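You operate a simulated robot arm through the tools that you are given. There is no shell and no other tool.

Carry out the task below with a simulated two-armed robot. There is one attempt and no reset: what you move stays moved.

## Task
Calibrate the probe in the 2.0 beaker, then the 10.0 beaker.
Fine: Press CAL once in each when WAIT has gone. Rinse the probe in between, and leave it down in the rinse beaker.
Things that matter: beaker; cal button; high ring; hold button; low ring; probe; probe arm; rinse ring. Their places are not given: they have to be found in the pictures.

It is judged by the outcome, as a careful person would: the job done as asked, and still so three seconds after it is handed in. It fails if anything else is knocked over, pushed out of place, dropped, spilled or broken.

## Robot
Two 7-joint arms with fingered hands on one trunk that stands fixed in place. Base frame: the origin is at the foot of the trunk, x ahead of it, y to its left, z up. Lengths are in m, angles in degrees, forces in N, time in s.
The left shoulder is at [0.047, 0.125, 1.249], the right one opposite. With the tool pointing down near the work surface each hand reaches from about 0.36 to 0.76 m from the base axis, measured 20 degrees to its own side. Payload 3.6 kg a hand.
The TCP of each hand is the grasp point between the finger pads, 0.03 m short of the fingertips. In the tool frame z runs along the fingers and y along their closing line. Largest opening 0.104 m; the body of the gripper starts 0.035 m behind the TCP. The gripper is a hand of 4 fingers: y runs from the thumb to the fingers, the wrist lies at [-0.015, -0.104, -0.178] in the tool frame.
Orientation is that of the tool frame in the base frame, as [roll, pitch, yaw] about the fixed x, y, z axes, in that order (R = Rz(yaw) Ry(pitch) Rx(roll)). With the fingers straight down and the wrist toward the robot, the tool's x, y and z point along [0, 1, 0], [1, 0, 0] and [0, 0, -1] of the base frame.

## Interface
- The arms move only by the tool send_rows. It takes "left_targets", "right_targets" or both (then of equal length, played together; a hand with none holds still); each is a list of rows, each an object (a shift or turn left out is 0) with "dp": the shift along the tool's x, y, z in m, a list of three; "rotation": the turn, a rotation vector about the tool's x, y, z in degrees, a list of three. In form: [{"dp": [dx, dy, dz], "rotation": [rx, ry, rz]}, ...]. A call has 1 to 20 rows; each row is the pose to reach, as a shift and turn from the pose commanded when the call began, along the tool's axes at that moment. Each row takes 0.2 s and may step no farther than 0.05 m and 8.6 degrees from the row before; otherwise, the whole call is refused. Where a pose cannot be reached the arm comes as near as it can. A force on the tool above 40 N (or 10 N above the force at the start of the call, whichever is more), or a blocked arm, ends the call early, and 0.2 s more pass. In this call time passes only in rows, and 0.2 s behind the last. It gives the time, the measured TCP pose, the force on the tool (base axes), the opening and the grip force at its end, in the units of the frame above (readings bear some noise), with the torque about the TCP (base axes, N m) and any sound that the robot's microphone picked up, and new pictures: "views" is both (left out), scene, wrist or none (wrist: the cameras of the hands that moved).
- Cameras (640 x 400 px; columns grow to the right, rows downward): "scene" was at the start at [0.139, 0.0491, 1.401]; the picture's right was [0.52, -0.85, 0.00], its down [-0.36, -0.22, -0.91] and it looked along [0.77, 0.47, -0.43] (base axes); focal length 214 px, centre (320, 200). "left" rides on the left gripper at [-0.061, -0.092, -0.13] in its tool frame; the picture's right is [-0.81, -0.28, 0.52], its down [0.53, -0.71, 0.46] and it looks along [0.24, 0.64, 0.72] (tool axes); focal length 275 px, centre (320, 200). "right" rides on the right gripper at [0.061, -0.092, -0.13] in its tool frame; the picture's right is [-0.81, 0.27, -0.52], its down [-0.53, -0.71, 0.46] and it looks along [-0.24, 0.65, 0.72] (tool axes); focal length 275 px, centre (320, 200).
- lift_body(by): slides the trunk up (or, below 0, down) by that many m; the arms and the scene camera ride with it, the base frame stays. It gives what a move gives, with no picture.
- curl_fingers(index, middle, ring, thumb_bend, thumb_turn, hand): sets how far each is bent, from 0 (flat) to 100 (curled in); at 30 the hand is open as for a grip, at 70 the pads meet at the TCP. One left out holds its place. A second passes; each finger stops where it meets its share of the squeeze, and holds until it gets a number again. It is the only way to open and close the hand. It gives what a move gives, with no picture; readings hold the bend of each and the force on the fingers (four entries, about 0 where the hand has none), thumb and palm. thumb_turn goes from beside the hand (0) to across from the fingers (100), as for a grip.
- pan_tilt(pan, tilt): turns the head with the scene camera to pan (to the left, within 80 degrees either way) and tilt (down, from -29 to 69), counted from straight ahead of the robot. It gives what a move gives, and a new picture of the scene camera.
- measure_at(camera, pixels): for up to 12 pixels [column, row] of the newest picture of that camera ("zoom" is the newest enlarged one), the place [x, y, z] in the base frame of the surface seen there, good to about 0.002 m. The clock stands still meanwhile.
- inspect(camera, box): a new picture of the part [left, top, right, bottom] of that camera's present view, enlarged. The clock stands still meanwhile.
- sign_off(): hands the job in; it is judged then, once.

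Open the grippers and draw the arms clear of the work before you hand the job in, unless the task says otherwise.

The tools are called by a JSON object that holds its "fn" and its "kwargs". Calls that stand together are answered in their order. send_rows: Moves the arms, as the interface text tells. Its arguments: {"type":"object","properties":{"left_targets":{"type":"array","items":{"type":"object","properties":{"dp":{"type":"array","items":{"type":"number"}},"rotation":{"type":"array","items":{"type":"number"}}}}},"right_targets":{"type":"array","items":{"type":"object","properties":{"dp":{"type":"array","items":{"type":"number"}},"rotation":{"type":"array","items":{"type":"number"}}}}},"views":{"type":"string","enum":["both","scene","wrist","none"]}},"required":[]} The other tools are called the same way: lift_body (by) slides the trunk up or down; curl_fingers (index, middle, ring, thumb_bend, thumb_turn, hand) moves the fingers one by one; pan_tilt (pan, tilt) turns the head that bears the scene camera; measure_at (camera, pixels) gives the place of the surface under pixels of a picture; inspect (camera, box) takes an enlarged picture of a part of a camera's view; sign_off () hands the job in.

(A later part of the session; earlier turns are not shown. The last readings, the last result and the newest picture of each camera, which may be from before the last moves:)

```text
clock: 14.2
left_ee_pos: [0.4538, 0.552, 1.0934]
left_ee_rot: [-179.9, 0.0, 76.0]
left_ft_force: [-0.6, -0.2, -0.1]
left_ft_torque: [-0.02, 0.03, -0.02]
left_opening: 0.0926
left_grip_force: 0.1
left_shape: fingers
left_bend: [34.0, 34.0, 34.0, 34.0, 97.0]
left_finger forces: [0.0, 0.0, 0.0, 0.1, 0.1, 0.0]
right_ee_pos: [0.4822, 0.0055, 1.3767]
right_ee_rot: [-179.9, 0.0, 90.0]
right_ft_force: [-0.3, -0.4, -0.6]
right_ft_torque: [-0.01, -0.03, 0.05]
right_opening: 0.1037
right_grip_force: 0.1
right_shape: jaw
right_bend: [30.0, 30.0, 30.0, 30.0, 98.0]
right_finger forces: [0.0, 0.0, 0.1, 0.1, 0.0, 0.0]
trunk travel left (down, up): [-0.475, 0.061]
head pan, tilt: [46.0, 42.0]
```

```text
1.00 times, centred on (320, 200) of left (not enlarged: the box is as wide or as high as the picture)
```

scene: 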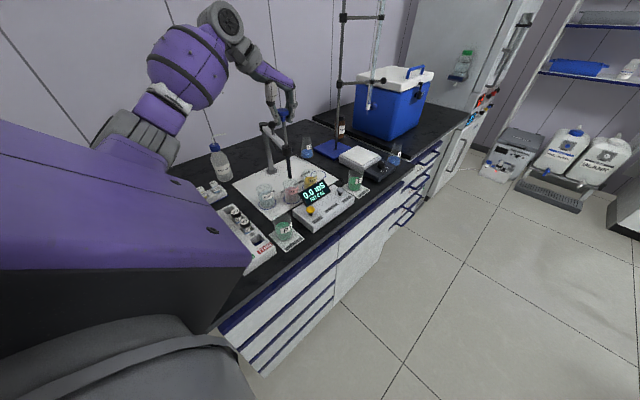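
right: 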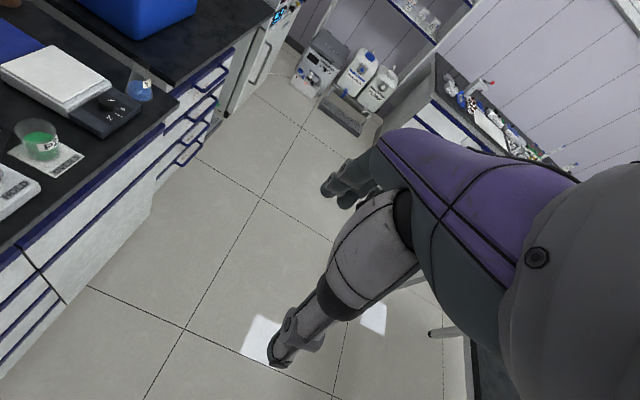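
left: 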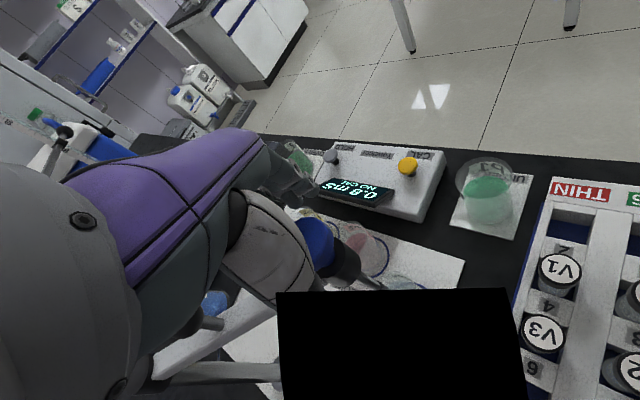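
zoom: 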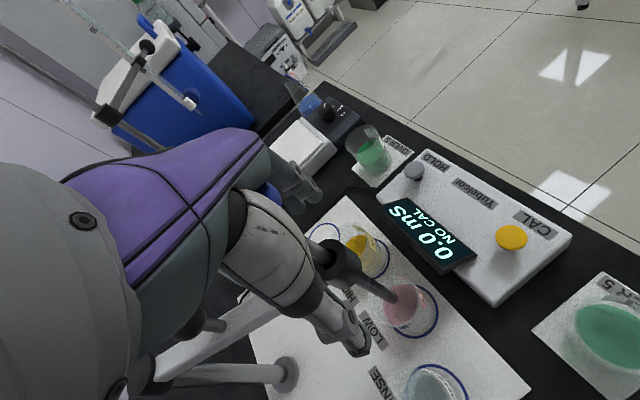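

The hand is open around the shaft with the cap still up under the palm. I raise the hand 14 cm straight up to clear the cap.

{"fn": "send_rows", "kwargs": {"left_targets": [{"dp": [0, 0, -0.03]}, {"dp": [0, 0, -0.06]}, {"dp": [0, 0, -0.09]}, {"dp": [0, 0, -0.12]}, {"dp": [0, 0, -0.14]}], "views": "wrist"}}

{"fn": "curl_fingers", "kwargs": {"hand": "left", "index": 70, "middle": 70, "ring": 70, "thumb_bend": 68}}

{"fn": "inspect", "kwargs": {"camera": "scene", "box": [210, 50, 345, 215]}}

{"fn": "inspect", "kwargs": {"camera": "left", "box": [200, 120, 480, 400]}}

```text
clock: 15.4
left_ee_pos: [0.4541, 0.553, 1.2336]
left_ee_rot: [180.0, 0.0, 75.9]
left_ft_force: [0.6, -0.4, -0.8]
left_ft_torque: [0.0, 0.0, 0.01]
left_opening: 0.0928
left_grip_force: 0.0
left_shape: fingers
left_bend: [34.0, 34.0, 34.0, 34.0, 97.0]
left_finger forces: [0.0, 0.1, 0.0, 0.0, 0.0, 0.1]
right_ee_pos: [0.4813, 0.0032, 1.3762]
right_ee_rot: [-179.9, 0.0, 90.0]
right_ft_force: [0.0, 0.3, -0.6]
right_ft_torque: [0.01, 0.02, -0.02]
right_opening: 0.1037
right_grip_force: 0.1
right_shape: jaw
right_bend: [30.0, 30.0, 30.0, 30.0, 98.0]
right_finger forces: [0.0, 0.0, 0.0, 0.0, 0.1, 0.1]
trunk travel left (down, up): [-0.475, 0.061]
head pan, tilt: [46.0, 42.0]
```

left: 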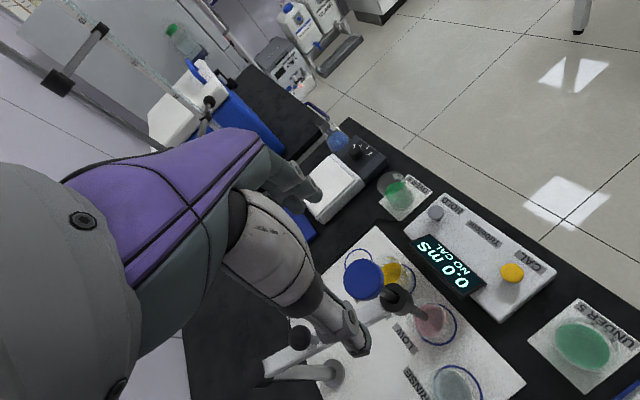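

```text
clock: 16.4
left_ee_pos: [0.4531, 0.5519, 1.2333]
left_ee_rot: [-180.0, -0.1, 76.0]
left_ft_force: [-0.4, -0.4, 0.4]
left_ft_torque: [0.01, 0.0, -0.01]
left_opening: 0.0043
left_grip_force: 0.1
left_shape: fingers
left_bend: [70.0, 70.0, 70.0, 68.0, 97.0]
left_finger forces: [0.0, 0.0, 0.0, 0.0, 0.0, 0.1]
right_ee_pos: [0.4827, 0.0048, 1.3765]
right_ee_rot: [-180.0, 0.0, 90.0]
right_ft_force: [0.8, -0.3, 0.3]
right_ft_torque: [-0.03, -0.06, 0.01]
right_opening: 0.1038
right_grip_force: 0.1
right_shape: jaw
right_bend: [30.0, 30.0, 30.0, 30.0, 98.0]
right_finger forces: [0.0, 0.1, 0.0, 0.1, 0.1, 0.1]
trunk travel left (down, up): [-0.475, 0.061]
head pan, tilt: [46.0, 42.0]
```

```text
2.42 times, centred on (278, 132) of scene
```

zoom: 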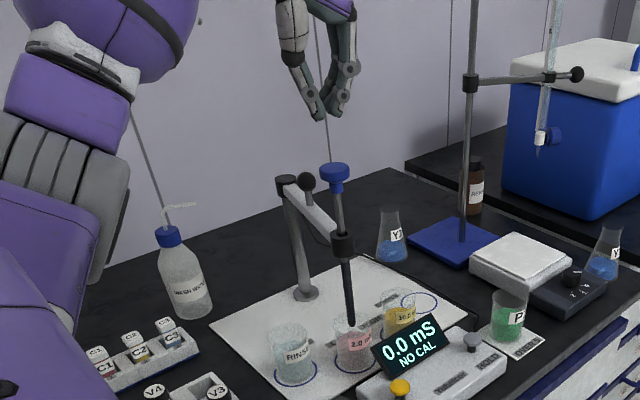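

```text
1.43 times, centred on (340, 260) of left
```

zoom: 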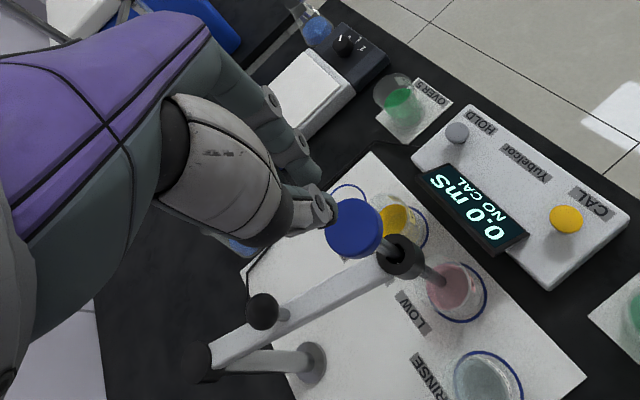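

The hand is closed above the cap: fingertips at scene zoom (328,115), cap at (333,170). I measure both to line up the push.

{"fn": "measure_at", "kwargs": {"camera": "zoom", "pixels": [[353, 227], [330, 230], [376, 225], [352, 205], [320, 210], [332, 205], [262, 310], [388, 262]]}}

{"fn": "inspect", "kwargs": {"camera": "scene", "box": [250, 50, 330, 150]}}

```text
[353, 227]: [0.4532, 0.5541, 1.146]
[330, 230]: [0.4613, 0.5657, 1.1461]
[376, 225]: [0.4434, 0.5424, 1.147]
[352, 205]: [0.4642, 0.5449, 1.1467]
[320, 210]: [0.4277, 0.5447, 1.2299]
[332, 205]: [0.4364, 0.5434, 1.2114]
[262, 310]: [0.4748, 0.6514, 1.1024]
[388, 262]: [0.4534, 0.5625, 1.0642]
```

```text
4.00 times, centred on (290, 100) of scene
```

zoom: 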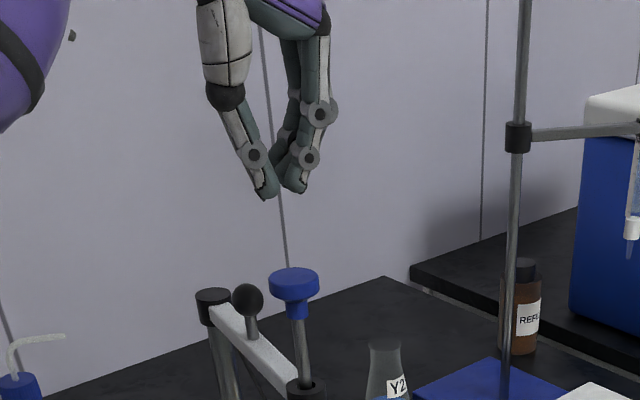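

The cap top is now at z 1.146, centred at about (0.453,0.554), so it only came down partway. I measure the fingertips.

{"fn": "measure_at", "kwargs": {"camera": "zoom", "pixels": [[267, 193], [294, 188], [272, 175], [290, 175], [294, 278], [270, 283], [318, 280]]}}

```text
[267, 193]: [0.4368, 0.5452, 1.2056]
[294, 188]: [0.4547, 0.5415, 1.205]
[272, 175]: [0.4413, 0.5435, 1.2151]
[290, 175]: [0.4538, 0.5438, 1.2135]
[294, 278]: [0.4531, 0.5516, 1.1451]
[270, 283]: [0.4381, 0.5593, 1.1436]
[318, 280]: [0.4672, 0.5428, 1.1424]
```

Fingertips are at z ≈ 1.204 and 4 mm off the cap centre in x. I shift slightly and push the cap down in small steps to near its rest height.

{"fn": "send_rows", "kwargs": {"left_targets": [{"dp": [0.003, 0.003, 0.02]}, {"dp": [0.003, 0.003, 0.04]}, {"dp": [0.003, 0.003, 0.052]}, {"dp": [0.003, 0.003, 0.06]}, {"dp": [0.003, 0.003, 0.067]}, {"dp": [0.003, 0.003, 0.074]}, {"dp": [0.003, 0.003, 0.081]}, {"dp": [0.003, 0.003, 0.088]}, {"dp": [0.003, 0.003, 0.095]}], "views": "none"}}

{"fn": "inspect", "kwargs": {"camera": "scene", "box": [225, 90, 345, 215]}}

```text
clock: 18.4
left_ee_pos: [0.4582, 0.5536, 1.1391]
left_ee_rot: [180.0, -0.1, 76.1]
left_ft_force: [-0.2, -0.4, -0.1]
left_ft_torque: [-0.02, -0.01, -0.01]
left_opening: 0.0035
left_grip_force: 0.0
left_shape: fingers
left_bend: [70.0, 70.0, 70.0, 68.0, 97.0]
left_finger forces: [0.1, 0.0, 0.0, 0.1, 0.0, 0.1]
right_ee_pos: [0.4816, 0.0037, 1.3767]
right_ee_rot: [-180.0, 0.0, 90.0]
right_ft_force: [-0.2, 0.2, 0.6]
right_ft_torque: [0.03, 0.0, -0.01]
right_opening: 0.1035
right_grip_force: 0.0
right_shape: jaw
right_bend: [30.0, 30.0, 30.0, 30.0, 98.0]
right_finger forces: [0.0, 0.0, 0.0, 0.0, 0.1, 0.1]
trunk travel left (down, up): [-0.475, 0.061]
head pan, tilt: [46.0, 42.0]
```

```text
3.20 times, centred on (285, 152) of scene
```

zoom: 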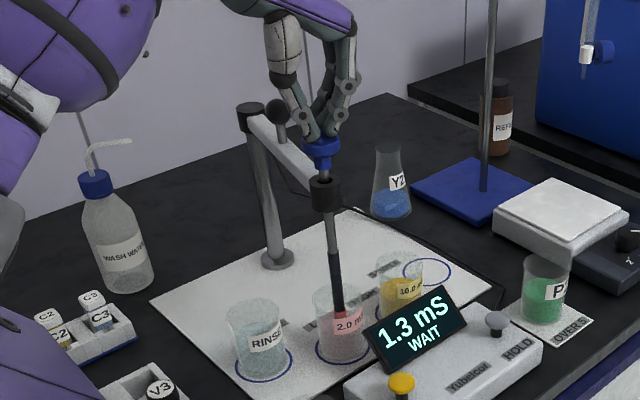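

The display reads 1.3 mS WAIT: the probe is in the liquid and the push takes almost no force. I push the remaining ~1.3 cm down in small steps.

{"fn": "send_rows", "kwargs": {"left_targets": [{"dp": [0, 0, 0.004]}, {"dp": [0, 0, 0.008]}, {"dp": [0, 0, 0.012]}], "views": "none"}}

{"fn": "inspect", "kwargs": {"camera": "scene", "box": [225, 90, 345, 215]}}

```text
clock: 19.2
left_ee_pos: [0.4577, 0.5543, 1.1267]
left_ee_rot: [-180.0, -0.1, 76.0]
left_ft_force: [-0.2, 0.1, 0.0]
left_ft_torque: [-0.02, 0.02, 0.04]
left_opening: 0.0035
left_grip_force: 0.0
left_shape: fingers
left_bend: [70.0, 70.0, 70.0, 68.0, 98.0]
left_finger forces: [0.1, 0.0, 0.1, 0.1, 0.1, 0.0]
right_ee_pos: [0.4828, 0.0056, 1.3764]
right_ee_rot: [-180.0, 0.0, 90.0]
right_ft_force: [-0.4, -0.2, 0.0]
right_ft_torque: [-0.01, -0.02, 0.0]
right_opening: 0.1038
right_grip_force: 0.1
right_shape: jaw
right_bend: [30.0, 30.0, 30.0, 30.0, 98.0]
right_finger forces: [0.0, 0.0, 0.0, 0.1, 0.0, 0.1]
trunk travel left (down, up): [-0.475, 0.061]
head pan, tilt: [46.0, 42.0]
```

```text
3.20 times, centred on (285, 152) of scene
```

zoom: 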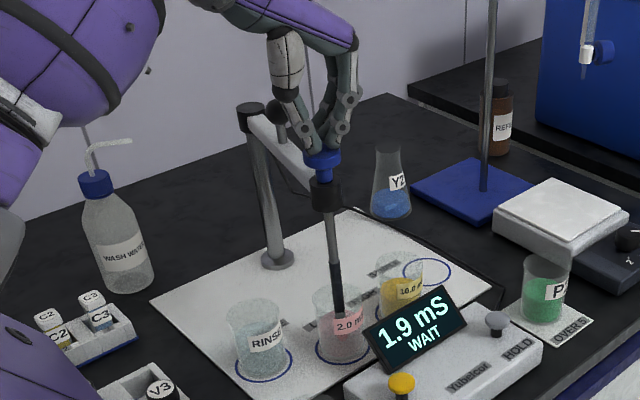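

The probe is essentially at its rest depth and reads 1.9 mS with WAIT still on. I raise the hand off the cap.

{"fn": "send_rows", "kwargs": {"left_targets": [{"dp": [0, 0, -0.02]}, {"dp": [0, 0, -0.05]}, {"dp": [0, 0, -0.08]}], "views": "none"}}

{"fn": "curl_fingers", "kwargs": {"hand": "left", "middle": 100, "ring": 100}}

{"fn": "inspect", "kwargs": {"camera": "scene", "box": [225, 60, 345, 215]}}

{"fn": "inspect", "kwargs": {"camera": "left", "box": [200, 120, 600, 400]}}

```text
clock: 20.0
left_ee_pos: [0.4603, 0.555, 1.2068]
left_ee_rot: [180.0, 0.0, 76.0]
left_ft_force: [-0.4, -0.8, -0.4]
left_ft_torque: [0.02, -0.01, 0.04]
left_opening: 0.0035
left_grip_force: 0.1
left_shape: fingers
left_bend: [70.0, 70.0, 70.0, 68.0, 98.0]
left_finger forces: [0.0, 0.1, 0.1, 0.0, 0.0, 0.1]
right_ee_pos: [0.4822, 0.0034, 1.3773]
right_ee_rot: [-180.0, -0.1, 90.0]
right_ft_force: [0.4, 0.6, -0.3]
right_ft_torque: [0.01, 0.0, -0.02]
right_opening: 0.1038
right_grip_force: 0.1
right_shape: jaw
right_bend: [30.0, 30.0, 30.0, 30.0, 98.0]
right_finger forces: [0.1, 0.0, 0.0, 0.0, 0.1, 0.1]
trunk travel left (down, up): [-0.475, 0.061]
head pan, tilt: [46.0, 42.0]
```

```text
clock: 21.0
left_ee_pos: [0.459, 0.5542, 1.2068]
left_ee_rot: [-180.0, 0.1, 76.1]
left_ft_force: [0.2, 0.3, 0.1]
left_ft_torque: [-0.04, -0.03, 0.02]
left_opening: 0.0034
left_grip_force: 0.1
left_shape: fingers
left_bend: [70.0, 100.0, 100.0, 68.0, 98.0]
left_finger forces: [0.1, 0.0, 0.0, 0.0, 0.0, 0.0]
right_ee_pos: [0.4829, 0.0045, 1.3766]
right_ee_rot: [-179.9, 0.0, 90.0]
right_ft_force: [0.3, 0.0, -0.1]
right_ft_torque: [0.01, -0.05, 0.02]
right_opening: 0.1038
right_grip_force: 0.1
right_shape: jaw
right_bend: [30.0, 30.0, 30.0, 30.0, 98.0]
right_finger forces: [0.1, 0.1, 0.0, 0.1, 0.0, 0.1]
trunk travel left (down, up): [-0.475, 0.061]
head pan, tilt: [46.0, 42.0]
```

```text
2.58 times, centred on (285, 138) of scene
```

zoom: 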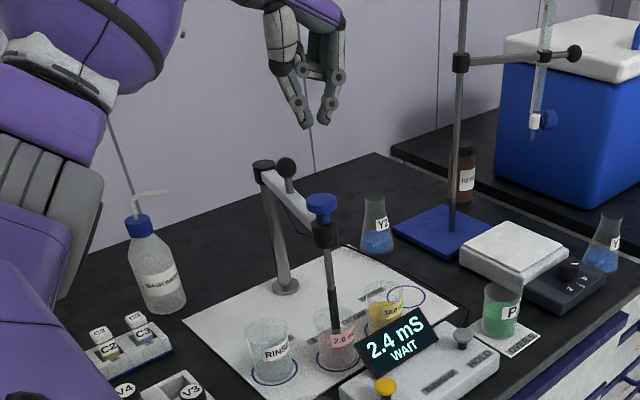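

```text
1.43 times, centred on (400, 260) of left
```

zoom: 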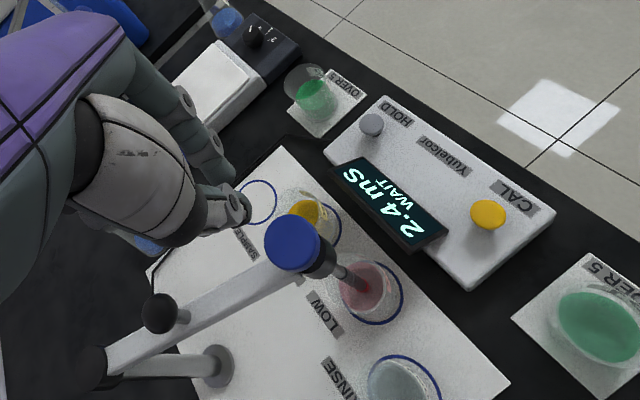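

The probe stays down and reads 2.4 mS, WAIT. I move the hand (index and thumb extended) to hover about 8 cm above the CAL button at (0.4285,0.4245,0.908).

{"fn": "send_rows", "kwargs": {"left_targets": [{"dp": [-0.043, -0.0014, 0]}, {"dp": [-0.086, -0.0028, 0.01]}, {"dp": [-0.1294, -0.0043, 0.03]}, {"dp": [-0.1294, -0.0043, 0.075]}, {"dp": [-0.1294, -0.0043, 0.12]}, {"dp": [-0.1294, -0.0043, 0.16]}, {"dp": [-0.1294, -0.0043, 0.187]}], "views": "both"}}

{"fn": "inspect", "kwargs": {"camera": "scene", "box": [245, 120, 355, 230]}}

{"fn": "inspect", "kwargs": {"camera": "left", "box": [220, 160, 480, 390]}}

```text
clock: 22.6
left_ee_pos: [0.424, 0.4302, 1.0195]
left_ee_rot: [179.9, -0.2, 76.1]
left_ft_force: [0.4, 0.1, -0.4]
left_ft_torque: [0.0, 0.01, -0.02]
left_opening: 0.0033
left_grip_force: 0.1
left_shape: fingers
left_bend: [70.0, 100.0, 100.0, 68.0, 98.0]
left_finger forces: [0.0, 0.0, 0.1, 0.0, 0.0, 0.0]
right_ee_pos: [0.4822, 0.0048, 1.3772]
right_ee_rot: [-179.9, 0.1, 90.0]
right_ft_force: [0.5, 0.1, -0.5]
right_ft_torque: [0.01, -0.01, 0.0]
right_opening: 0.1034
right_grip_force: 0.0
right_shape: jaw
right_bend: [30.0, 30.0, 30.0, 30.0, 98.0]
right_finger forces: [0.1, 0.1, 0.0, 0.0, 0.0, 0.0]
trunk travel left (down, up): [-0.475, 0.061]
head pan, tilt: [46.0, 42.0]
```

scene: 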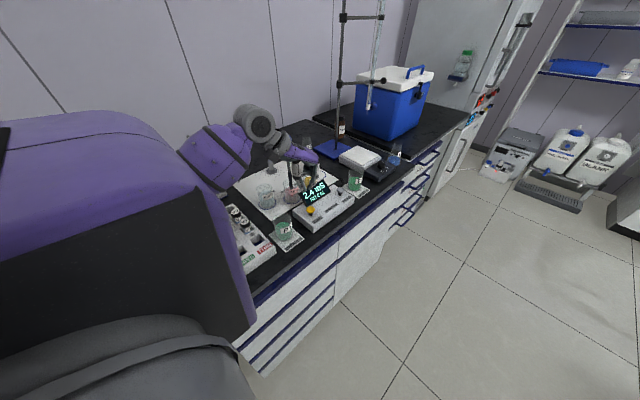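
left: 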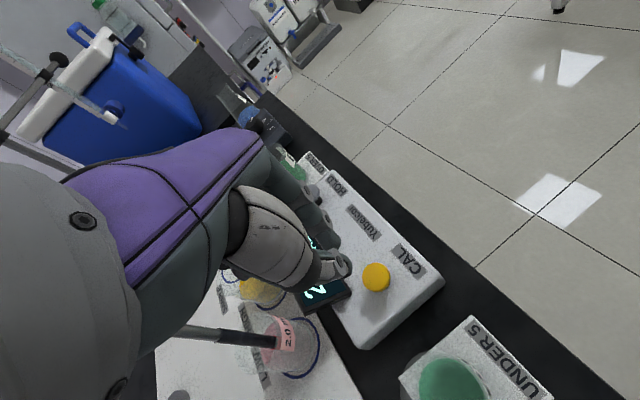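

```text
3.64 times, centred on (300, 175) of scene
```

zoom: 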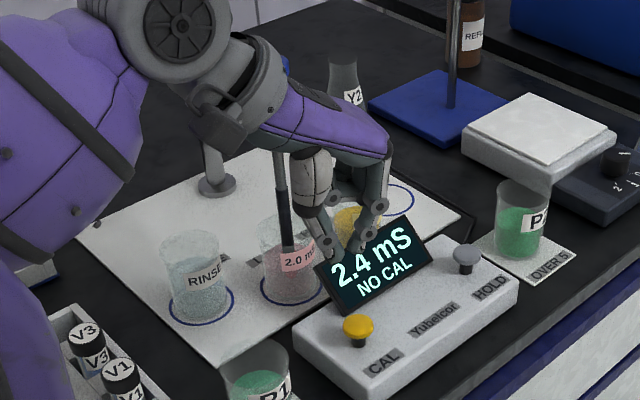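

```text
1.74 times, centred on (350, 275) of left
```

zoom: 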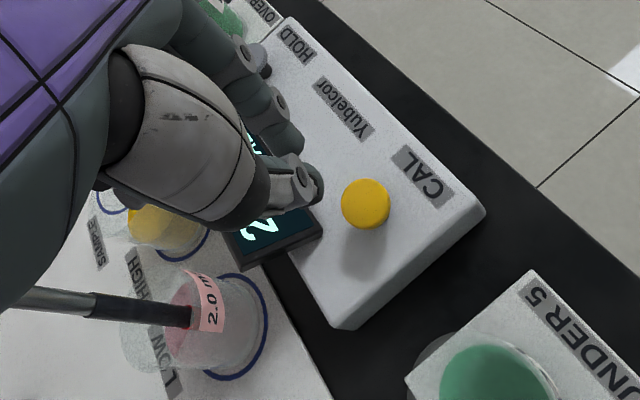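

WAIT has gone: the display now reads 2.4 mS / NO CAL. I measure the fingertips and the CAL button to line up the press.

{"fn": "measure_at", "kwargs": {"camera": "zoom", "pixels": [[366, 204], [345, 205], [385, 200], [366, 184], [316, 190], [300, 140], [310, 200], [290, 240], [300, 248]]}}

{"fn": "inspect", "kwargs": {"camera": "scene", "box": [275, 150, 345, 220]}}

```text
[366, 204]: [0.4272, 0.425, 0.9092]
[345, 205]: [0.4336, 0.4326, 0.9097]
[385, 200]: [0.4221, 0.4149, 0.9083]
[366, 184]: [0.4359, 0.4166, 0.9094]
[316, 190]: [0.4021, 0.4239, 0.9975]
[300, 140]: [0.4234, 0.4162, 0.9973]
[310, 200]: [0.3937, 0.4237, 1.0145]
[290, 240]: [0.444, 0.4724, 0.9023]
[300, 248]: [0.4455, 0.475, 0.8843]
```

```text
5.71 times, centred on (310, 185) of scene
```

zoom: 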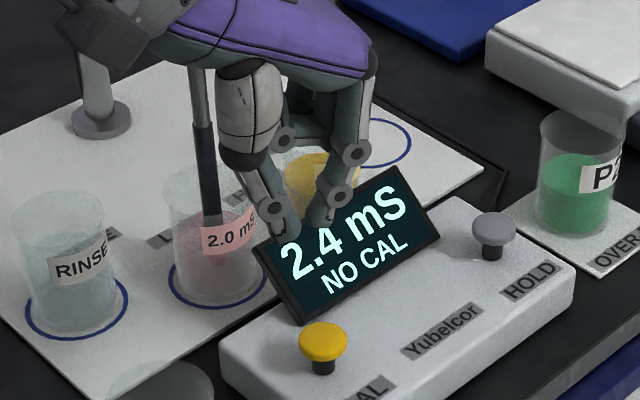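

The button centre is (0.428,0.424,0.909) and the nearest display corner is at about (0.445,0.473). I measure the thumb tip (287,238) and index tip (318,228) in the zoom.

{"fn": "measure_at", "kwargs": {"camera": "zoom", "pixels": [[286, 235], [316, 226], [314, 233], [290, 240], [335, 192], [265, 208], [322, 341], [303, 343], [345, 338]]}}

```text
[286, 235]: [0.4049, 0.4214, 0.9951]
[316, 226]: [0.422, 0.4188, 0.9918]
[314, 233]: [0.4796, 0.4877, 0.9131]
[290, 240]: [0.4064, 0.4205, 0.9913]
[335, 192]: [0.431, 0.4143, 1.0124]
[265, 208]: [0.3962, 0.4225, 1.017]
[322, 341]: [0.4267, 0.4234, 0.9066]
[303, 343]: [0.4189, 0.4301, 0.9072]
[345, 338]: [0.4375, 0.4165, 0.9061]
```

The index tip (about (0.426,0.423), bottom z ≈ 0.990) is almost exactly above the CAL button. I lower 8.5 cm, slowly at the end, and hold to see whether the press registers.

{"fn": "send_rows", "kwargs": {"left_targets": [{"dp": [0.001, 0.0015, 0.03]}, {"dp": [0.001, 0.0015, 0.06]}, {"dp": [0.001, 0.0015, 0.073]}, {"dp": [0.001, 0.0015, 0.078]}, {"dp": [0.001, 0.0015, 0.082]}, {"dp": [0.001, 0.0015, 0.085]}], "views": "none"}}

{"fn": "inspect", "kwargs": {"camera": "scene", "box": [275, 150, 345, 220]}}

{"fn": "inspect", "kwargs": {"camera": "left", "box": [220, 160, 480, 390]}}

```text
clock: 24.0
left_ee_pos: [0.4244, 0.4297, 0.9333]
left_ee_rot: [179.9, 0.0, 76.0]
left_ft_force: [0.7, -1.0, 2.2]
left_ft_torque: [0.0, -0.07, 0.03]
left_opening: 0.0035
left_grip_force: 1.0
left_shape: fingers
left_bend: [70.0, 100.0, 100.0, 68.0, 98.0]
left_finger forces: [1.8, 0.1, 0.1, 0.0, 0.0, 0.1]
right_ee_pos: [0.4818, 0.0044, 1.3765]
right_ee_rot: [179.9, 0.0, 89.9]
right_ft_force: [0.3, -0.2, -0.1]
right_ft_torque: [0.03, 0.0, 0.0]
right_opening: 0.1037
right_grip_force: 0.1
right_shape: jaw
right_bend: [30.0, 30.0, 30.0, 30.0, 98.0]
right_finger forces: [0.1, 0.0, 0.0, 0.0, 0.1, 0.0]
trunk travel left (down, up): [-0.475, 0.061]
head pan, tilt: [46.0, 42.0]
```

```text
5.71 times, centred on (310, 185) of scene
```

zoom: 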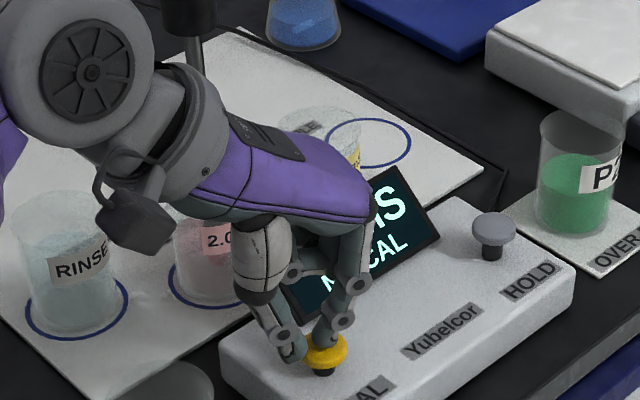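

```text
1.74 times, centred on (350, 275) of left
```

zoom: 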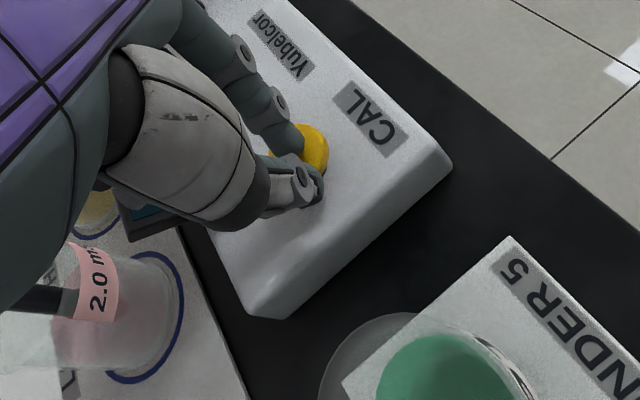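

The index tip is on the button (2.2 N upward), but the partly hidden display still seems to show NO CAL. I press a few millimetres deeper.

{"fn": "send_rows", "kwargs": {"left_targets": [{"dp": [0, 0, 0.002]}, {"dp": [0, 0, 0.004]}], "views": "none"}}

{"fn": "inspect", "kwargs": {"camera": "scene", "box": [275, 150, 345, 220]}}

```text
clock: 24.6
left_ee_pos: [0.4228, 0.4306, 0.9313]
left_ee_rot: [-180.0, 0.0, 76.0]
left_ft_force: [1.5, -0.4, 2.3]
left_ft_torque: [-0.06, -0.03, 0.04]
left_opening: 0.0036
left_grip_force: 1.4
left_shape: fingers
left_bend: [70.0, 100.0, 100.0, 68.0, 98.0]
left_finger forces: [2.8, 0.0, 0.1, 0.0, 0.1, 0.1]
right_ee_pos: [0.4814, 0.0049, 1.3757]
right_ee_rot: [179.9, 0.0, 90.0]
right_ft_force: [-0.1, 0.1, 0.9]
right_ft_torque: [0.02, -0.02, -0.01]
right_opening: 0.1038
right_grip_force: 0.0
right_shape: jaw
right_bend: [30.0, 30.0, 30.0, 30.0, 98.0]
right_finger forces: [0.0, 0.1, 0.0, 0.0, 0.1, 0.0]
trunk travel left (down, up): [-0.475, 0.061]
head pan, tilt: [46.0, 42.0]
heard: click
```

```text
5.71 times, centred on (310, 185) of scene
```

zoom: 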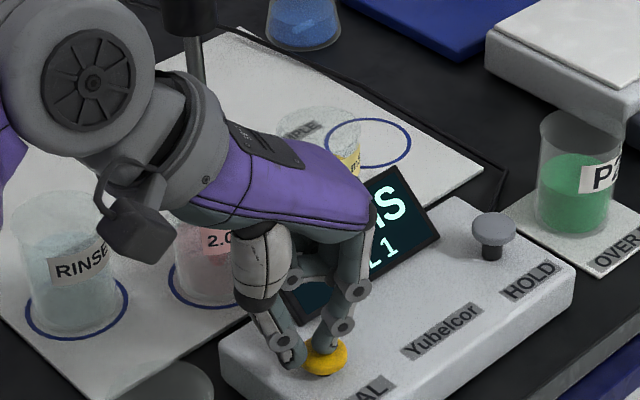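

A click was heard and the display now ends in "…L 1" (CAL 1). I lift straight off the button.

{"fn": "send_rows", "kwargs": {"left_targets": [{"dp": [0, 0, -0.03]}, {"dp": [0, 0, -0.07]}, {"dp": [0, 0, -0.115]}, {"dp": [0, 0, -0.16]}, {"dp": [0, 0, -0.205]}, {"dp": [0, 0, -0.25]}], "views": "scene"}}

{"fn": "inspect", "kwargs": {"camera": "scene", "box": [245, 120, 355, 230]}}

```text
clock: 26.0
left_ee_pos: [0.4232, 0.4294, 1.1811]
left_ee_rot: [180.0, -0.1, 76.1]
left_ft_force: [0.3, 0.3, 0.4]
left_ft_torque: [0.03, -0.01, -0.01]
left_opening: 0.0029
left_grip_force: 0.0
left_shape: fingers
left_bend: [70.0, 100.0, 100.0, 68.0, 98.0]
left_finger forces: [0.1, 0.0, 0.0, 0.0, 0.1, 0.0]
right_ee_pos: [0.4818, 0.0052, 1.3759]
right_ee_rot: [179.9, 0.0, 90.0]
right_ft_force: [0.0, 0.1, -0.3]
right_ft_torque: [0.02, -0.02, 0.01]
right_opening: 0.1035
right_grip_force: 0.0
right_shape: jaw
right_bend: [30.0, 30.0, 30.0, 30.0, 98.0]
right_finger forces: [0.1, 0.0, 0.0, 0.0, 0.0, 0.1]
trunk travel left (down, up): [-0.475, 0.061]
head pan, tilt: [46.0, 42.0]
```

scene: 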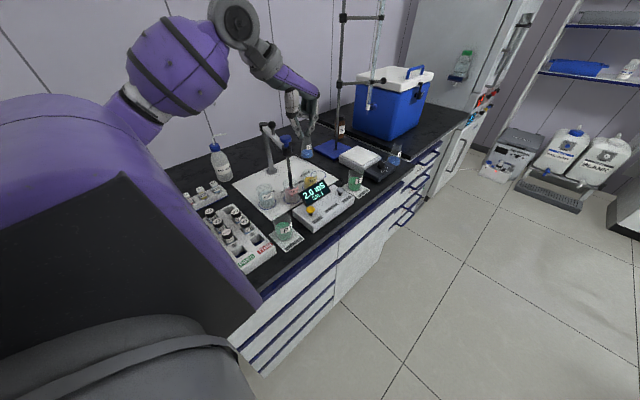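

```text
3.64 times, centred on (300, 175) of scene
```

zoom: 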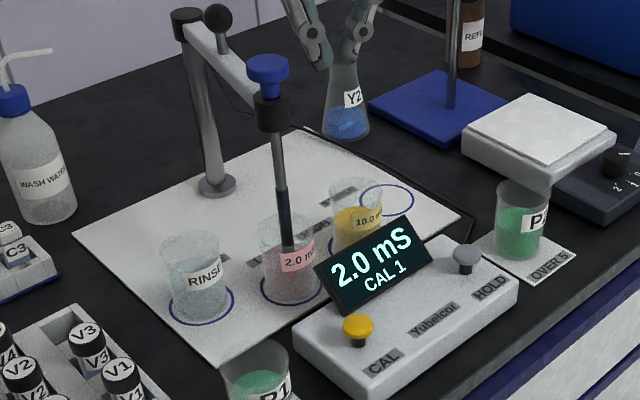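

The meter shows 2.0 mS / CAL 1, so the first calibration is done. I open the hand and go back above the probe cap (zoom (268,65)).

{"fn": "curl_fingers", "kwargs": {"hand": "left", "index": 34, "middle": 34, "ring": 34, "thumb_bend": 34}}

{"fn": "send_rows", "kwargs": {"left_targets": [{"dp": [0.02, 0, -0.02]}, {"dp": [0.06, 0, -0.03]}, {"dp": [0.1, 0, -0.03]}, {"dp": [0.128, 0.0006, -0.03]}], "views": "wrist"}}

{"fn": "inspect", "kwargs": {"camera": "scene", "box": [225, 90, 325, 190]}}

{"fn": "inspect", "kwargs": {"camera": "left", "box": [260, 200, 460, 380]}}

```text
clock: 27.0
left_ee_pos: [0.422, 0.429, 1.1807]
left_ee_rot: [180.0, 0.0, 76.0]
left_ft_force: [-0.2, -0.1, 0.3]
left_ft_torque: [0.0, 0.02, 0.01]
left_opening: 0.0927
left_grip_force: 0.2
left_shape: fingers
left_bend: [34.0, 34.0, 34.0, 34.0, 98.0]
left_finger forces: [0.1, 0.1, 0.0, 0.0, 0.0, 0.0]
right_ee_pos: [0.4822, 0.0035, 1.3754]
right_ee_rot: [180.0, 0.0, 89.9]
right_ft_force: [0.4, 0.5, -0.1]
right_ft_torque: [-0.02, 0.02, -0.01]
right_opening: 0.1036
right_grip_force: 0.1
right_shape: jaw
right_bend: [30.0, 30.0, 30.0, 30.0, 98.0]
right_finger forces: [0.0, 0.0, 0.0, 0.0, 0.1, 0.1]
trunk travel left (down, up): [-0.475, 0.061]
head pan, tilt: [46.0, 42.0]
```

```text
clock: 28.0
left_ee_pos: [0.455, 0.5531, 1.2111]
left_ee_rot: [179.9, -0.1, 76.0]
left_ft_force: [-1.2, -0.1, 0.8]
left_ft_torque: [-0.02, -0.04, 0.0]
left_opening: 0.0931
left_grip_force: 0.0
left_shape: fingers
left_bend: [34.0, 34.0, 34.0, 34.0, 98.0]
left_finger forces: [0.0, 0.0, 0.0, 0.1, 0.1, 0.0]
right_ee_pos: [0.4825, 0.005, 1.3763]
right_ee_rot: [180.0, 0.0, 90.0]
right_ft_force: [0.1, 0.2, 0.2]
right_ft_torque: [-0.02, -0.01, -0.01]
right_opening: 0.1038
right_grip_force: 0.0
right_shape: jaw
right_bend: [30.0, 30.0, 30.0, 30.0, 98.0]
right_finger forces: [0.0, 0.0, 0.0, 0.1, 0.0, 0.1]
trunk travel left (down, up): [-0.475, 0.061]
head pan, tilt: [46.0, 42.0]
```

left: 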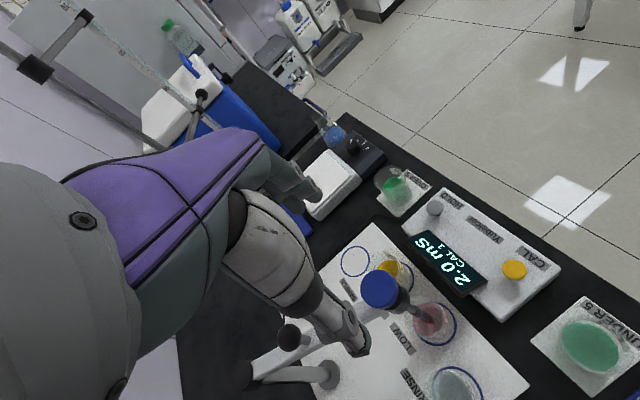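

```text
4.00 times, centred on (275, 140) of scene
```

zoom: 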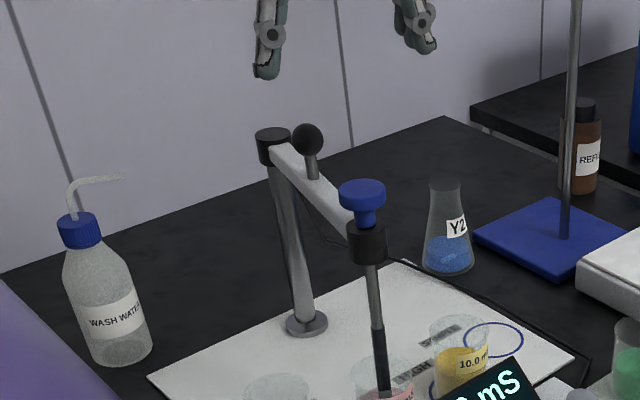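

```text
2.22 times, centred on (360, 290) of left
```

zoom: 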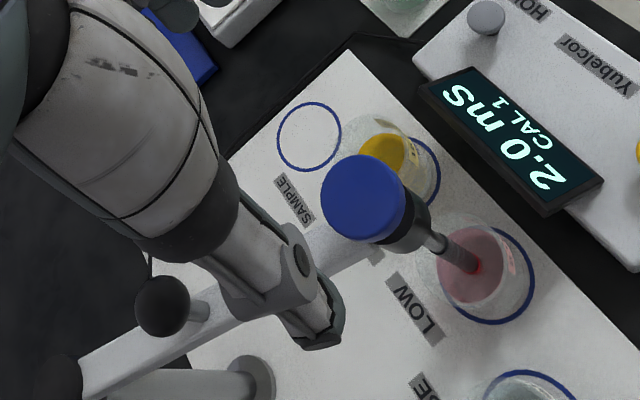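

{"fn": "measure_at", "kwargs": {"camera": "zoom", "pixels": [[363, 198], [325, 200], [400, 200], [362, 160], [362, 235], [378, 152], [435, 165]]}}

```text
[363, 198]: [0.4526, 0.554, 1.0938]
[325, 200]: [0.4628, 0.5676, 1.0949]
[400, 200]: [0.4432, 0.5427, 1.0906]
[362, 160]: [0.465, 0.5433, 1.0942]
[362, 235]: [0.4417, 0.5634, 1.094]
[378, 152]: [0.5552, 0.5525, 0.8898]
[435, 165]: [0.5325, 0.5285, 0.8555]
```

The cap centre is (0.453,0.554) with top z 1.094, i.e. fully down. I descend 12 cm around it.

{"fn": "send_rows", "kwargs": {"left_targets": [{"dp": [0.001, -0.0015, 0.04]}, {"dp": [0.001, -0.0015, 0.08]}, {"dp": [0.001, -0.0015, 0.105]}, {"dp": [0.001, -0.0015, 0.1205]}], "views": "none"}}

{"fn": "curl_fingers", "kwargs": {"hand": "left", "index": 66, "middle": 66, "ring": 66, "thumb_bend": 66}}

{"fn": "inspect", "kwargs": {"camera": "scene", "box": [225, 90, 345, 215]}}

```text
clock: 29.0
left_ee_pos: [0.4526, 0.5554, 1.0895]
left_ee_rot: [179.9, -0.1, 76.0]
left_ft_force: [0.0, 0.3, -0.5]
left_ft_torque: [-0.02, 0.0, 0.0]
left_opening: 0.0929
left_grip_force: 0.1
left_shape: fingers
left_bend: [34.0, 34.0, 34.0, 34.0, 98.0]
left_finger forces: [0.1, 0.0, 0.1, 0.0, 0.0, 0.0]
right_ee_pos: [0.4816, 0.0049, 1.3766]
right_ee_rot: [180.0, 0.0, 90.0]
right_ft_force: [-0.2, 0.2, -0.9]
right_ft_torque: [0.01, -0.01, -0.01]
right_opening: 0.1037
right_grip_force: 0.1
right_shape: jaw
right_bend: [30.0, 30.0, 30.0, 30.0, 98.0]
right_finger forces: [0.0, 0.0, 0.1, 0.0, 0.0, 0.0]
trunk travel left (down, up): [-0.475, 0.061]
head pan, tilt: [46.0, 42.0]
```

```text
clock: 30.0
left_ee_pos: [0.4531, 0.5551, 1.0903]
left_ee_rot: [-179.9, 0.0, 76.0]
left_ft_force: [-0.3, 0.2, -1.1]
left_ft_torque: [0.01, 0.02, -0.02]
left_opening: 0.0196
left_grip_force: 3.9
left_shape: fingers
left_bend: [63.0, 65.0, 66.0, 63.0, 97.0]
left_finger forces: [3.0, 0.8, 0.0, 0.1, 3.5, 0.0]
right_ee_pos: [0.4825, 0.0052, 1.3767]
right_ee_rot: [179.9, -0.1, 90.0]
right_ft_force: [0.7, -0.6, -0.1]
right_ft_torque: [-0.01, 0.0, 0.03]
right_opening: 0.1037
right_grip_force: 0.1
right_shape: jaw
right_bend: [30.0, 30.0, 30.0, 30.0, 98.0]
right_finger forces: [0.0, 0.1, 0.0, 0.0, 0.0, 0.1]
trunk travel left (down, up): [-0.475, 0.061]
head pan, tilt: [46.0, 42.0]
```

```text
3.20 times, centred on (285, 152) of scene
```

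zoom: 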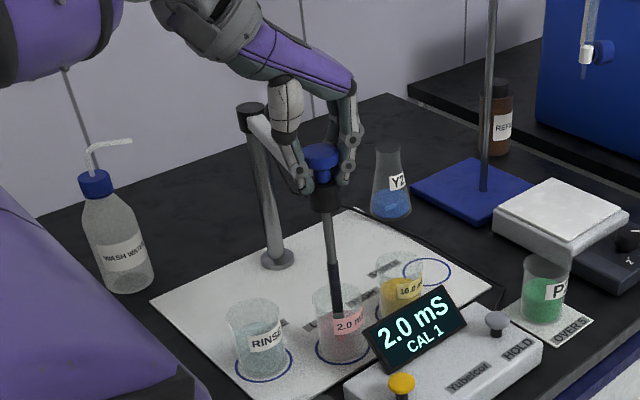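

The grip is on (opening 0.0196, ~3.5 N) and the display holds 2.0 mS CAL 1. I lift the probe 7.9 cm out of the 2.0 beaker.

{"fn": "send_rows", "kwargs": {"left_targets": [{"dp": [0, 0, -0.008]}, {"dp": [0, 0, -0.018]}, {"dp": [0, 0, -0.028]}, {"dp": [0, 0, -0.038]}, {"dp": [0, 0, -0.048]}, {"dp": [0, 0, -0.058]}, {"dp": [0, 0, -0.068]}, {"dp": [0, 0, -0.078]}], "views": "none"}}

{"fn": "inspect", "kwargs": {"camera": "scene", "box": [225, 80, 345, 215]}}

```text
clock: 31.8
left_ee_pos: [0.4544, 0.5543, 1.1675]
left_ee_rot: [-179.9, -0.1, 76.0]
left_ft_force: [-0.4, -2.3, -0.5]
left_ft_torque: [0.01, 0.03, 0.01]
left_opening: 0.0198
left_grip_force: 3.1
left_shape: fingers
left_bend: [63.0, 66.0, 66.0, 63.0, 97.0]
left_finger forces: [3.9, 0.1, 0.1, 0.0, 3.1, 0.0]
right_ee_pos: [0.4832, 0.0044, 1.3765]
right_ee_rot: [180.0, 0.0, 90.0]
right_ft_force: [-0.1, 0.6, 0.8]
right_ft_torque: [-0.02, -0.01, 0.02]
right_opening: 0.1038
right_grip_force: 0.0
right_shape: jaw
right_bend: [30.0, 30.0, 30.0, 30.0, 98.0]
right_finger forces: [0.0, 0.1, 0.0, 0.0, 0.0, 0.0]
trunk travel left (down, up): [-0.475, 0.061]
head pan, tilt: [46.0, 42.0]
```

```text
2.96 times, centred on (285, 148) of scene
```

zoom: 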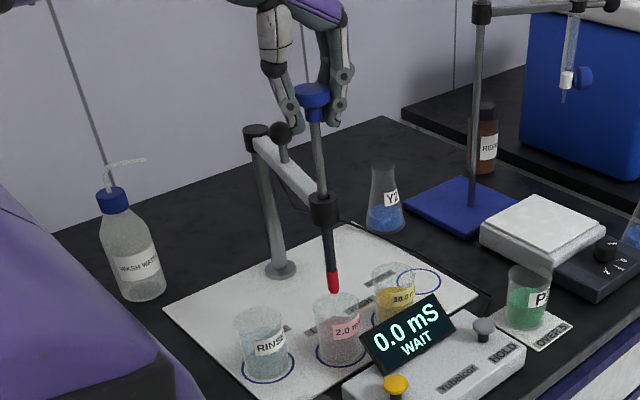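

The tip shows red residue from the 2.0 solution (zoom (334,285)), so it must be rinsed off. I check the tip height before swinging back.

{"fn": "measure_at", "kwargs": {"camera": "zoom", "pixels": [[334, 290], [334, 280], [330, 255]]}}

```text
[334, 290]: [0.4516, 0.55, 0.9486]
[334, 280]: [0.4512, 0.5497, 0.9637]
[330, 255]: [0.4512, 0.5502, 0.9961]
```

The tip is at z ≈ 0.948, about 2.6 cm above the rims (0.922). I swing 26° back along the arc to RINSE.

{"fn": "send_rows", "kwargs": {"left_targets": [{"dp": [0.0001, -0.0114, 0], "rotation": [0, 0, 3.25]}, {"dp": [0.0009, -0.0228, 0], "rotation": [0, 0, 6.5]}, {"dp": [0.0024, -0.0341, 0], "rotation": [0, 0, 9.75]}, {"dp": [0.0044, -0.0453, 0], "rotation": [0, 0, 13]}, {"dp": [0.0071, -0.0563, 0], "rotation": [0, 0, 16.25]}, {"dp": [0.0105, -0.0672, 0], "rotation": [0, 0, 19.5]}, {"dp": [0.0144, -0.0779, 0], "rotation": [0, 0, 22.75]}, {"dp": [0.019, -0.0884, 0], "rotation": [0, 0, 26]}], "views": "none"}}

{"fn": "inspect", "kwargs": {"camera": "scene", "box": [215, 80, 335, 215]}}

```text
clock: 33.6
left_ee_pos: [0.3733, 0.5965, 1.1682]
left_ee_rot: [-180.0, 0.0, 49.9]
left_ft_force: [-1.2, -1.0, -0.9]
left_ft_torque: [-0.04, 0.02, 0.01]
left_opening: 0.0194
left_grip_force: 3.9
left_shape: fingers
left_bend: [63.0, 66.0, 66.0, 63.0, 97.0]
left_finger forces: [3.6, 0.0, 0.1, 0.1, 3.4, 0.0]
right_ee_pos: [0.4828, 0.0056, 1.376]
right_ee_rot: [180.0, 0.0, 90.0]
right_ft_force: [0.1, 0.5, 0.3]
right_ft_torque: [0.03, 0.01, 0.04]
right_opening: 0.104
right_grip_force: 0.0
right_shape: jaw
right_bend: [30.0, 30.0, 30.0, 30.0, 98.0]
right_finger forces: [0.0, 0.1, 0.0, 0.0, 0.0, 0.0]
trunk travel left (down, up): [-0.475, 0.061]
head pan, tilt: [46.0, 42.0]
```

```text
2.96 times, centred on (275, 148) of scene
```

zoom: 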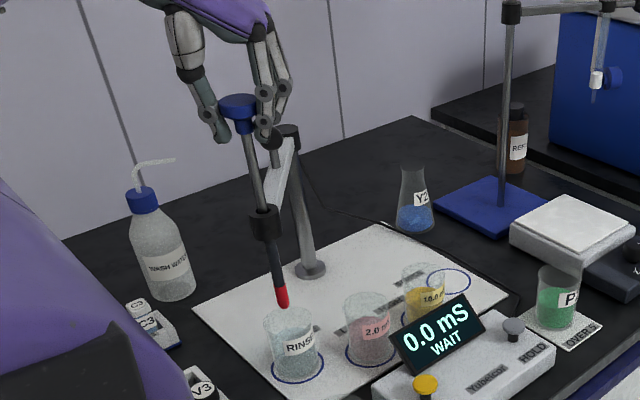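

The probe is over the RINSE beaker (tip at zoom (283,303)). I verify the shaft's position before releasing.

{"fn": "measure_at", "kwargs": {"camera": "zoom", "pixels": [[283, 302], [279, 275], [273, 250], [238, 103]]}}

```text
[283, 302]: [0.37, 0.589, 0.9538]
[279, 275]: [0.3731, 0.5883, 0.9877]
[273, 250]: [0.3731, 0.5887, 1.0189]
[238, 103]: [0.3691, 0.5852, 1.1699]
```

The shaft is centred over RINSE as before (surface (0.373,0.589), axis ≈ (0.376,0.593)). I open the hand, rise above the cap, and close the fingers for the push.

{"fn": "curl_fingers", "kwargs": {"hand": "left", "index": 34, "middle": 34, "ring": 34, "thumb_bend": 34}}

{"fn": "send_rows", "kwargs": {"left_targets": [{"dp": [0, 0, -0.03]}, {"dp": [0, 0.002, -0.06]}, {"dp": [0, 0.005, -0.075]}], "views": "none"}}

{"fn": "curl_fingers", "kwargs": {"hand": "left", "index": 70, "middle": 70, "ring": 70, "thumb_bend": 68}}

{"fn": "inspect", "kwargs": {"camera": "scene", "box": [205, 70, 305, 190]}}

```text
clock: 34.6
left_ee_pos: [0.3737, 0.5949, 1.1682]
left_ee_rot: [180.0, 0.0, 50.1]
left_ft_force: [0.3, 0.9, 0.4]
left_ft_torque: [0.0, 0.0, -0.03]
left_opening: 0.0929
left_grip_force: 0.0
left_shape: fingers
left_bend: [34.0, 34.0, 34.0, 34.0, 97.0]
left_finger forces: [0.1, 0.1, 0.0, 0.1, 0.0, 0.0]
right_ee_pos: [0.4811, 0.0055, 1.3757]
right_ee_rot: [-180.0, 0.0, 90.0]
right_ft_force: [-0.1, -0.1, -0.1]
right_ft_torque: [-0.04, 0.03, -0.01]
right_opening: 0.1039
right_grip_force: 0.1
right_shape: jaw
right_bend: [30.0, 30.0, 30.0, 30.0, 98.0]
right_finger forces: [0.1, 0.0, 0.0, 0.0, 0.0, 0.0]
trunk travel left (down, up): [-0.475, 0.061]
head pan, tilt: [46.0, 42.0]
```

```text
clock: 35.4
left_ee_pos: [0.3785, 0.59, 1.2433]
left_ee_rot: [180.0, 0.0, 50.0]
left_ft_force: [-0.7, -0.1, -0.6]
left_ft_torque: [-0.03, 0.03, 0.02]
left_opening: 0.0927
left_grip_force: 0.1
left_shape: fingers
left_bend: [34.0, 34.0, 34.0, 34.0, 97.0]
left_finger forces: [0.0, 0.1, 0.0, 0.0, 0.1, 0.1]
right_ee_pos: [0.4835, 0.0041, 1.3758]
right_ee_rot: [-180.0, 0.0, 90.0]
right_ft_force: [0.8, 0.1, 0.8]
right_ft_torque: [0.01, 0.01, 0.0]
right_opening: 0.1038
right_grip_force: 0.0
right_shape: jaw
right_bend: [30.0, 30.0, 30.0, 30.0, 98.0]
right_finger forces: [0.0, 0.0, 0.0, 0.0, 0.1, 0.0]
trunk travel left (down, up): [-0.475, 0.061]
head pan, tilt: [46.0, 42.0]
```

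```text
clock: 36.4
left_ee_pos: [0.3783, 0.5913, 1.2442]
left_ee_rot: [180.0, 0.1, 50.1]
left_ft_force: [0.4, 0.3, 1.1]
left_ft_torque: [0.01, 0.01, -0.03]
left_opening: 0.004
left_grip_force: 0.1
left_shape: fingers
left_bend: [70.0, 70.0, 70.0, 68.0, 97.0]
left_finger forces: [0.1, 0.1, 0.1, 0.1, 0.0, 0.0]
right_ee_pos: [0.483, 0.0048, 1.3763]
right_ee_rot: [180.0, 0.0, 90.1]
right_ft_force: [0.8, -0.9, -0.2]
right_ft_torque: [-0.04, 0.0, -0.02]
right_opening: 0.1036
right_grip_force: 0.0
right_shape: jaw
right_bend: [30.0, 30.0, 30.0, 30.0, 98.0]
right_finger forces: [0.0, 0.0, 0.0, 0.1, 0.1, 0.0]
trunk travel left (down, up): [-0.475, 0.061]
head pan, tilt: [46.0, 42.0]
```

```text
3.33 times, centred on (255, 130) of scene
```

zoom: 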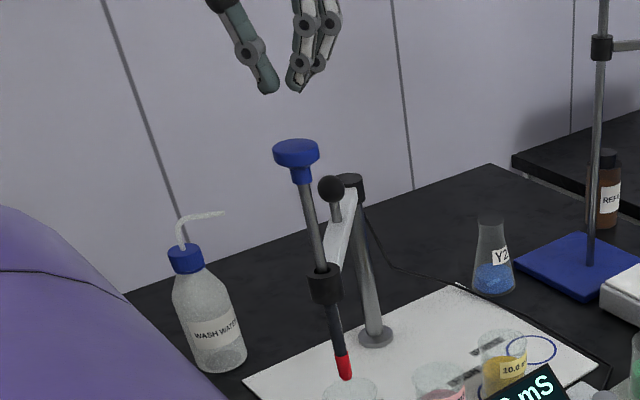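

Extrapolating the leaning shaft line up from the cap (296,152), the tips at (283,92) are right above it. I measure the cap to be sure before pushing.

{"fn": "measure_at", "kwargs": {"camera": "zoom", "pixels": [[296, 145], [276, 150], [317, 148], [268, 90], [297, 88]]}}

```text
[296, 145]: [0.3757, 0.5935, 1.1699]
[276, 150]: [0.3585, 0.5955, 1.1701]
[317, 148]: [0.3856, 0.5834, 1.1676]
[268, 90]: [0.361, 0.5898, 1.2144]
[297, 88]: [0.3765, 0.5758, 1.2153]
```

The cap centre is (0.3735,0.594), top z 1.170; the tips are about 5 mm off toward the fingers' side, so I shift back 4 mm and push the cap down 11.7 cm of hand travel in small steps.

{"fn": "send_rows", "kwargs": {"left_targets": [{"dp": [0.002, -0.004, 0.02]}, {"dp": [0.002, -0.004, 0.035]}, {"dp": [0.002, -0.004, 0.045]}, {"dp": [0.002, -0.004, 0.055]}, {"dp": [0.002, -0.004, 0.065]}, {"dp": [0.002, -0.004, 0.075]}, {"dp": [0.002, -0.004, 0.085]}, {"dp": [0.002, -0.004, 0.095]}, {"dp": [0.002, -0.004, 0.104]}, {"dp": [0.002, -0.004, 0.111]}, {"dp": [0.002, -0.004, 0.116]}], "views": "none"}}

{"fn": "inspect", "kwargs": {"camera": "scene", "box": [215, 80, 335, 215]}}

```text
clock: 38.8
left_ee_pos: [0.3758, 0.5971, 1.1275]
left_ee_rot: [-180.0, 0.0, 50.0]
left_ft_force: [1.0, 0.0, 0.5]
left_ft_torque: [0.03, -0.01, 0.01]
left_opening: 0.0032
left_grip_force: 0.1
left_shape: fingers
left_bend: [70.0, 70.0, 70.0, 68.0, 97.0]
left_finger forces: [0.0, 0.0, 0.1, 0.1, 0.0, 0.0]
right_ee_pos: [0.4822, 0.0059, 1.3763]
right_ee_rot: [179.9, 0.0, 90.1]
right_ft_force: [-0.3, 0.6, -0.2]
right_ft_torque: [-0.01, -0.01, 0.0]
right_opening: 0.1037
right_grip_force: 0.1
right_shape: jaw
right_bend: [30.0, 30.0, 30.0, 30.0, 98.0]
right_finger forces: [0.0, 0.1, 0.0, 0.0, 0.0, 0.1]
trunk travel left (down, up): [-0.475, 0.061]
head pan, tilt: [46.0, 42.0]
```

```text
2.96 times, centred on (275, 148) of scene
```

zoom: 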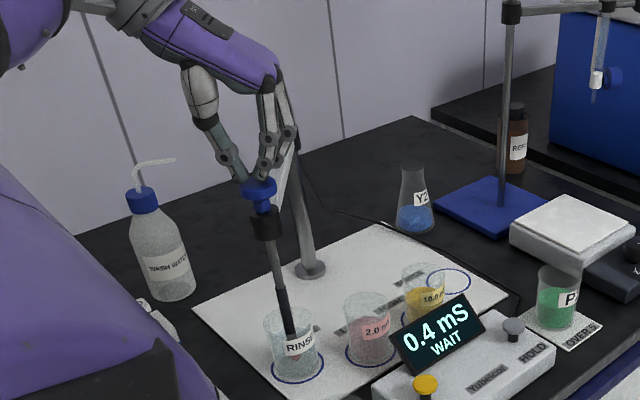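

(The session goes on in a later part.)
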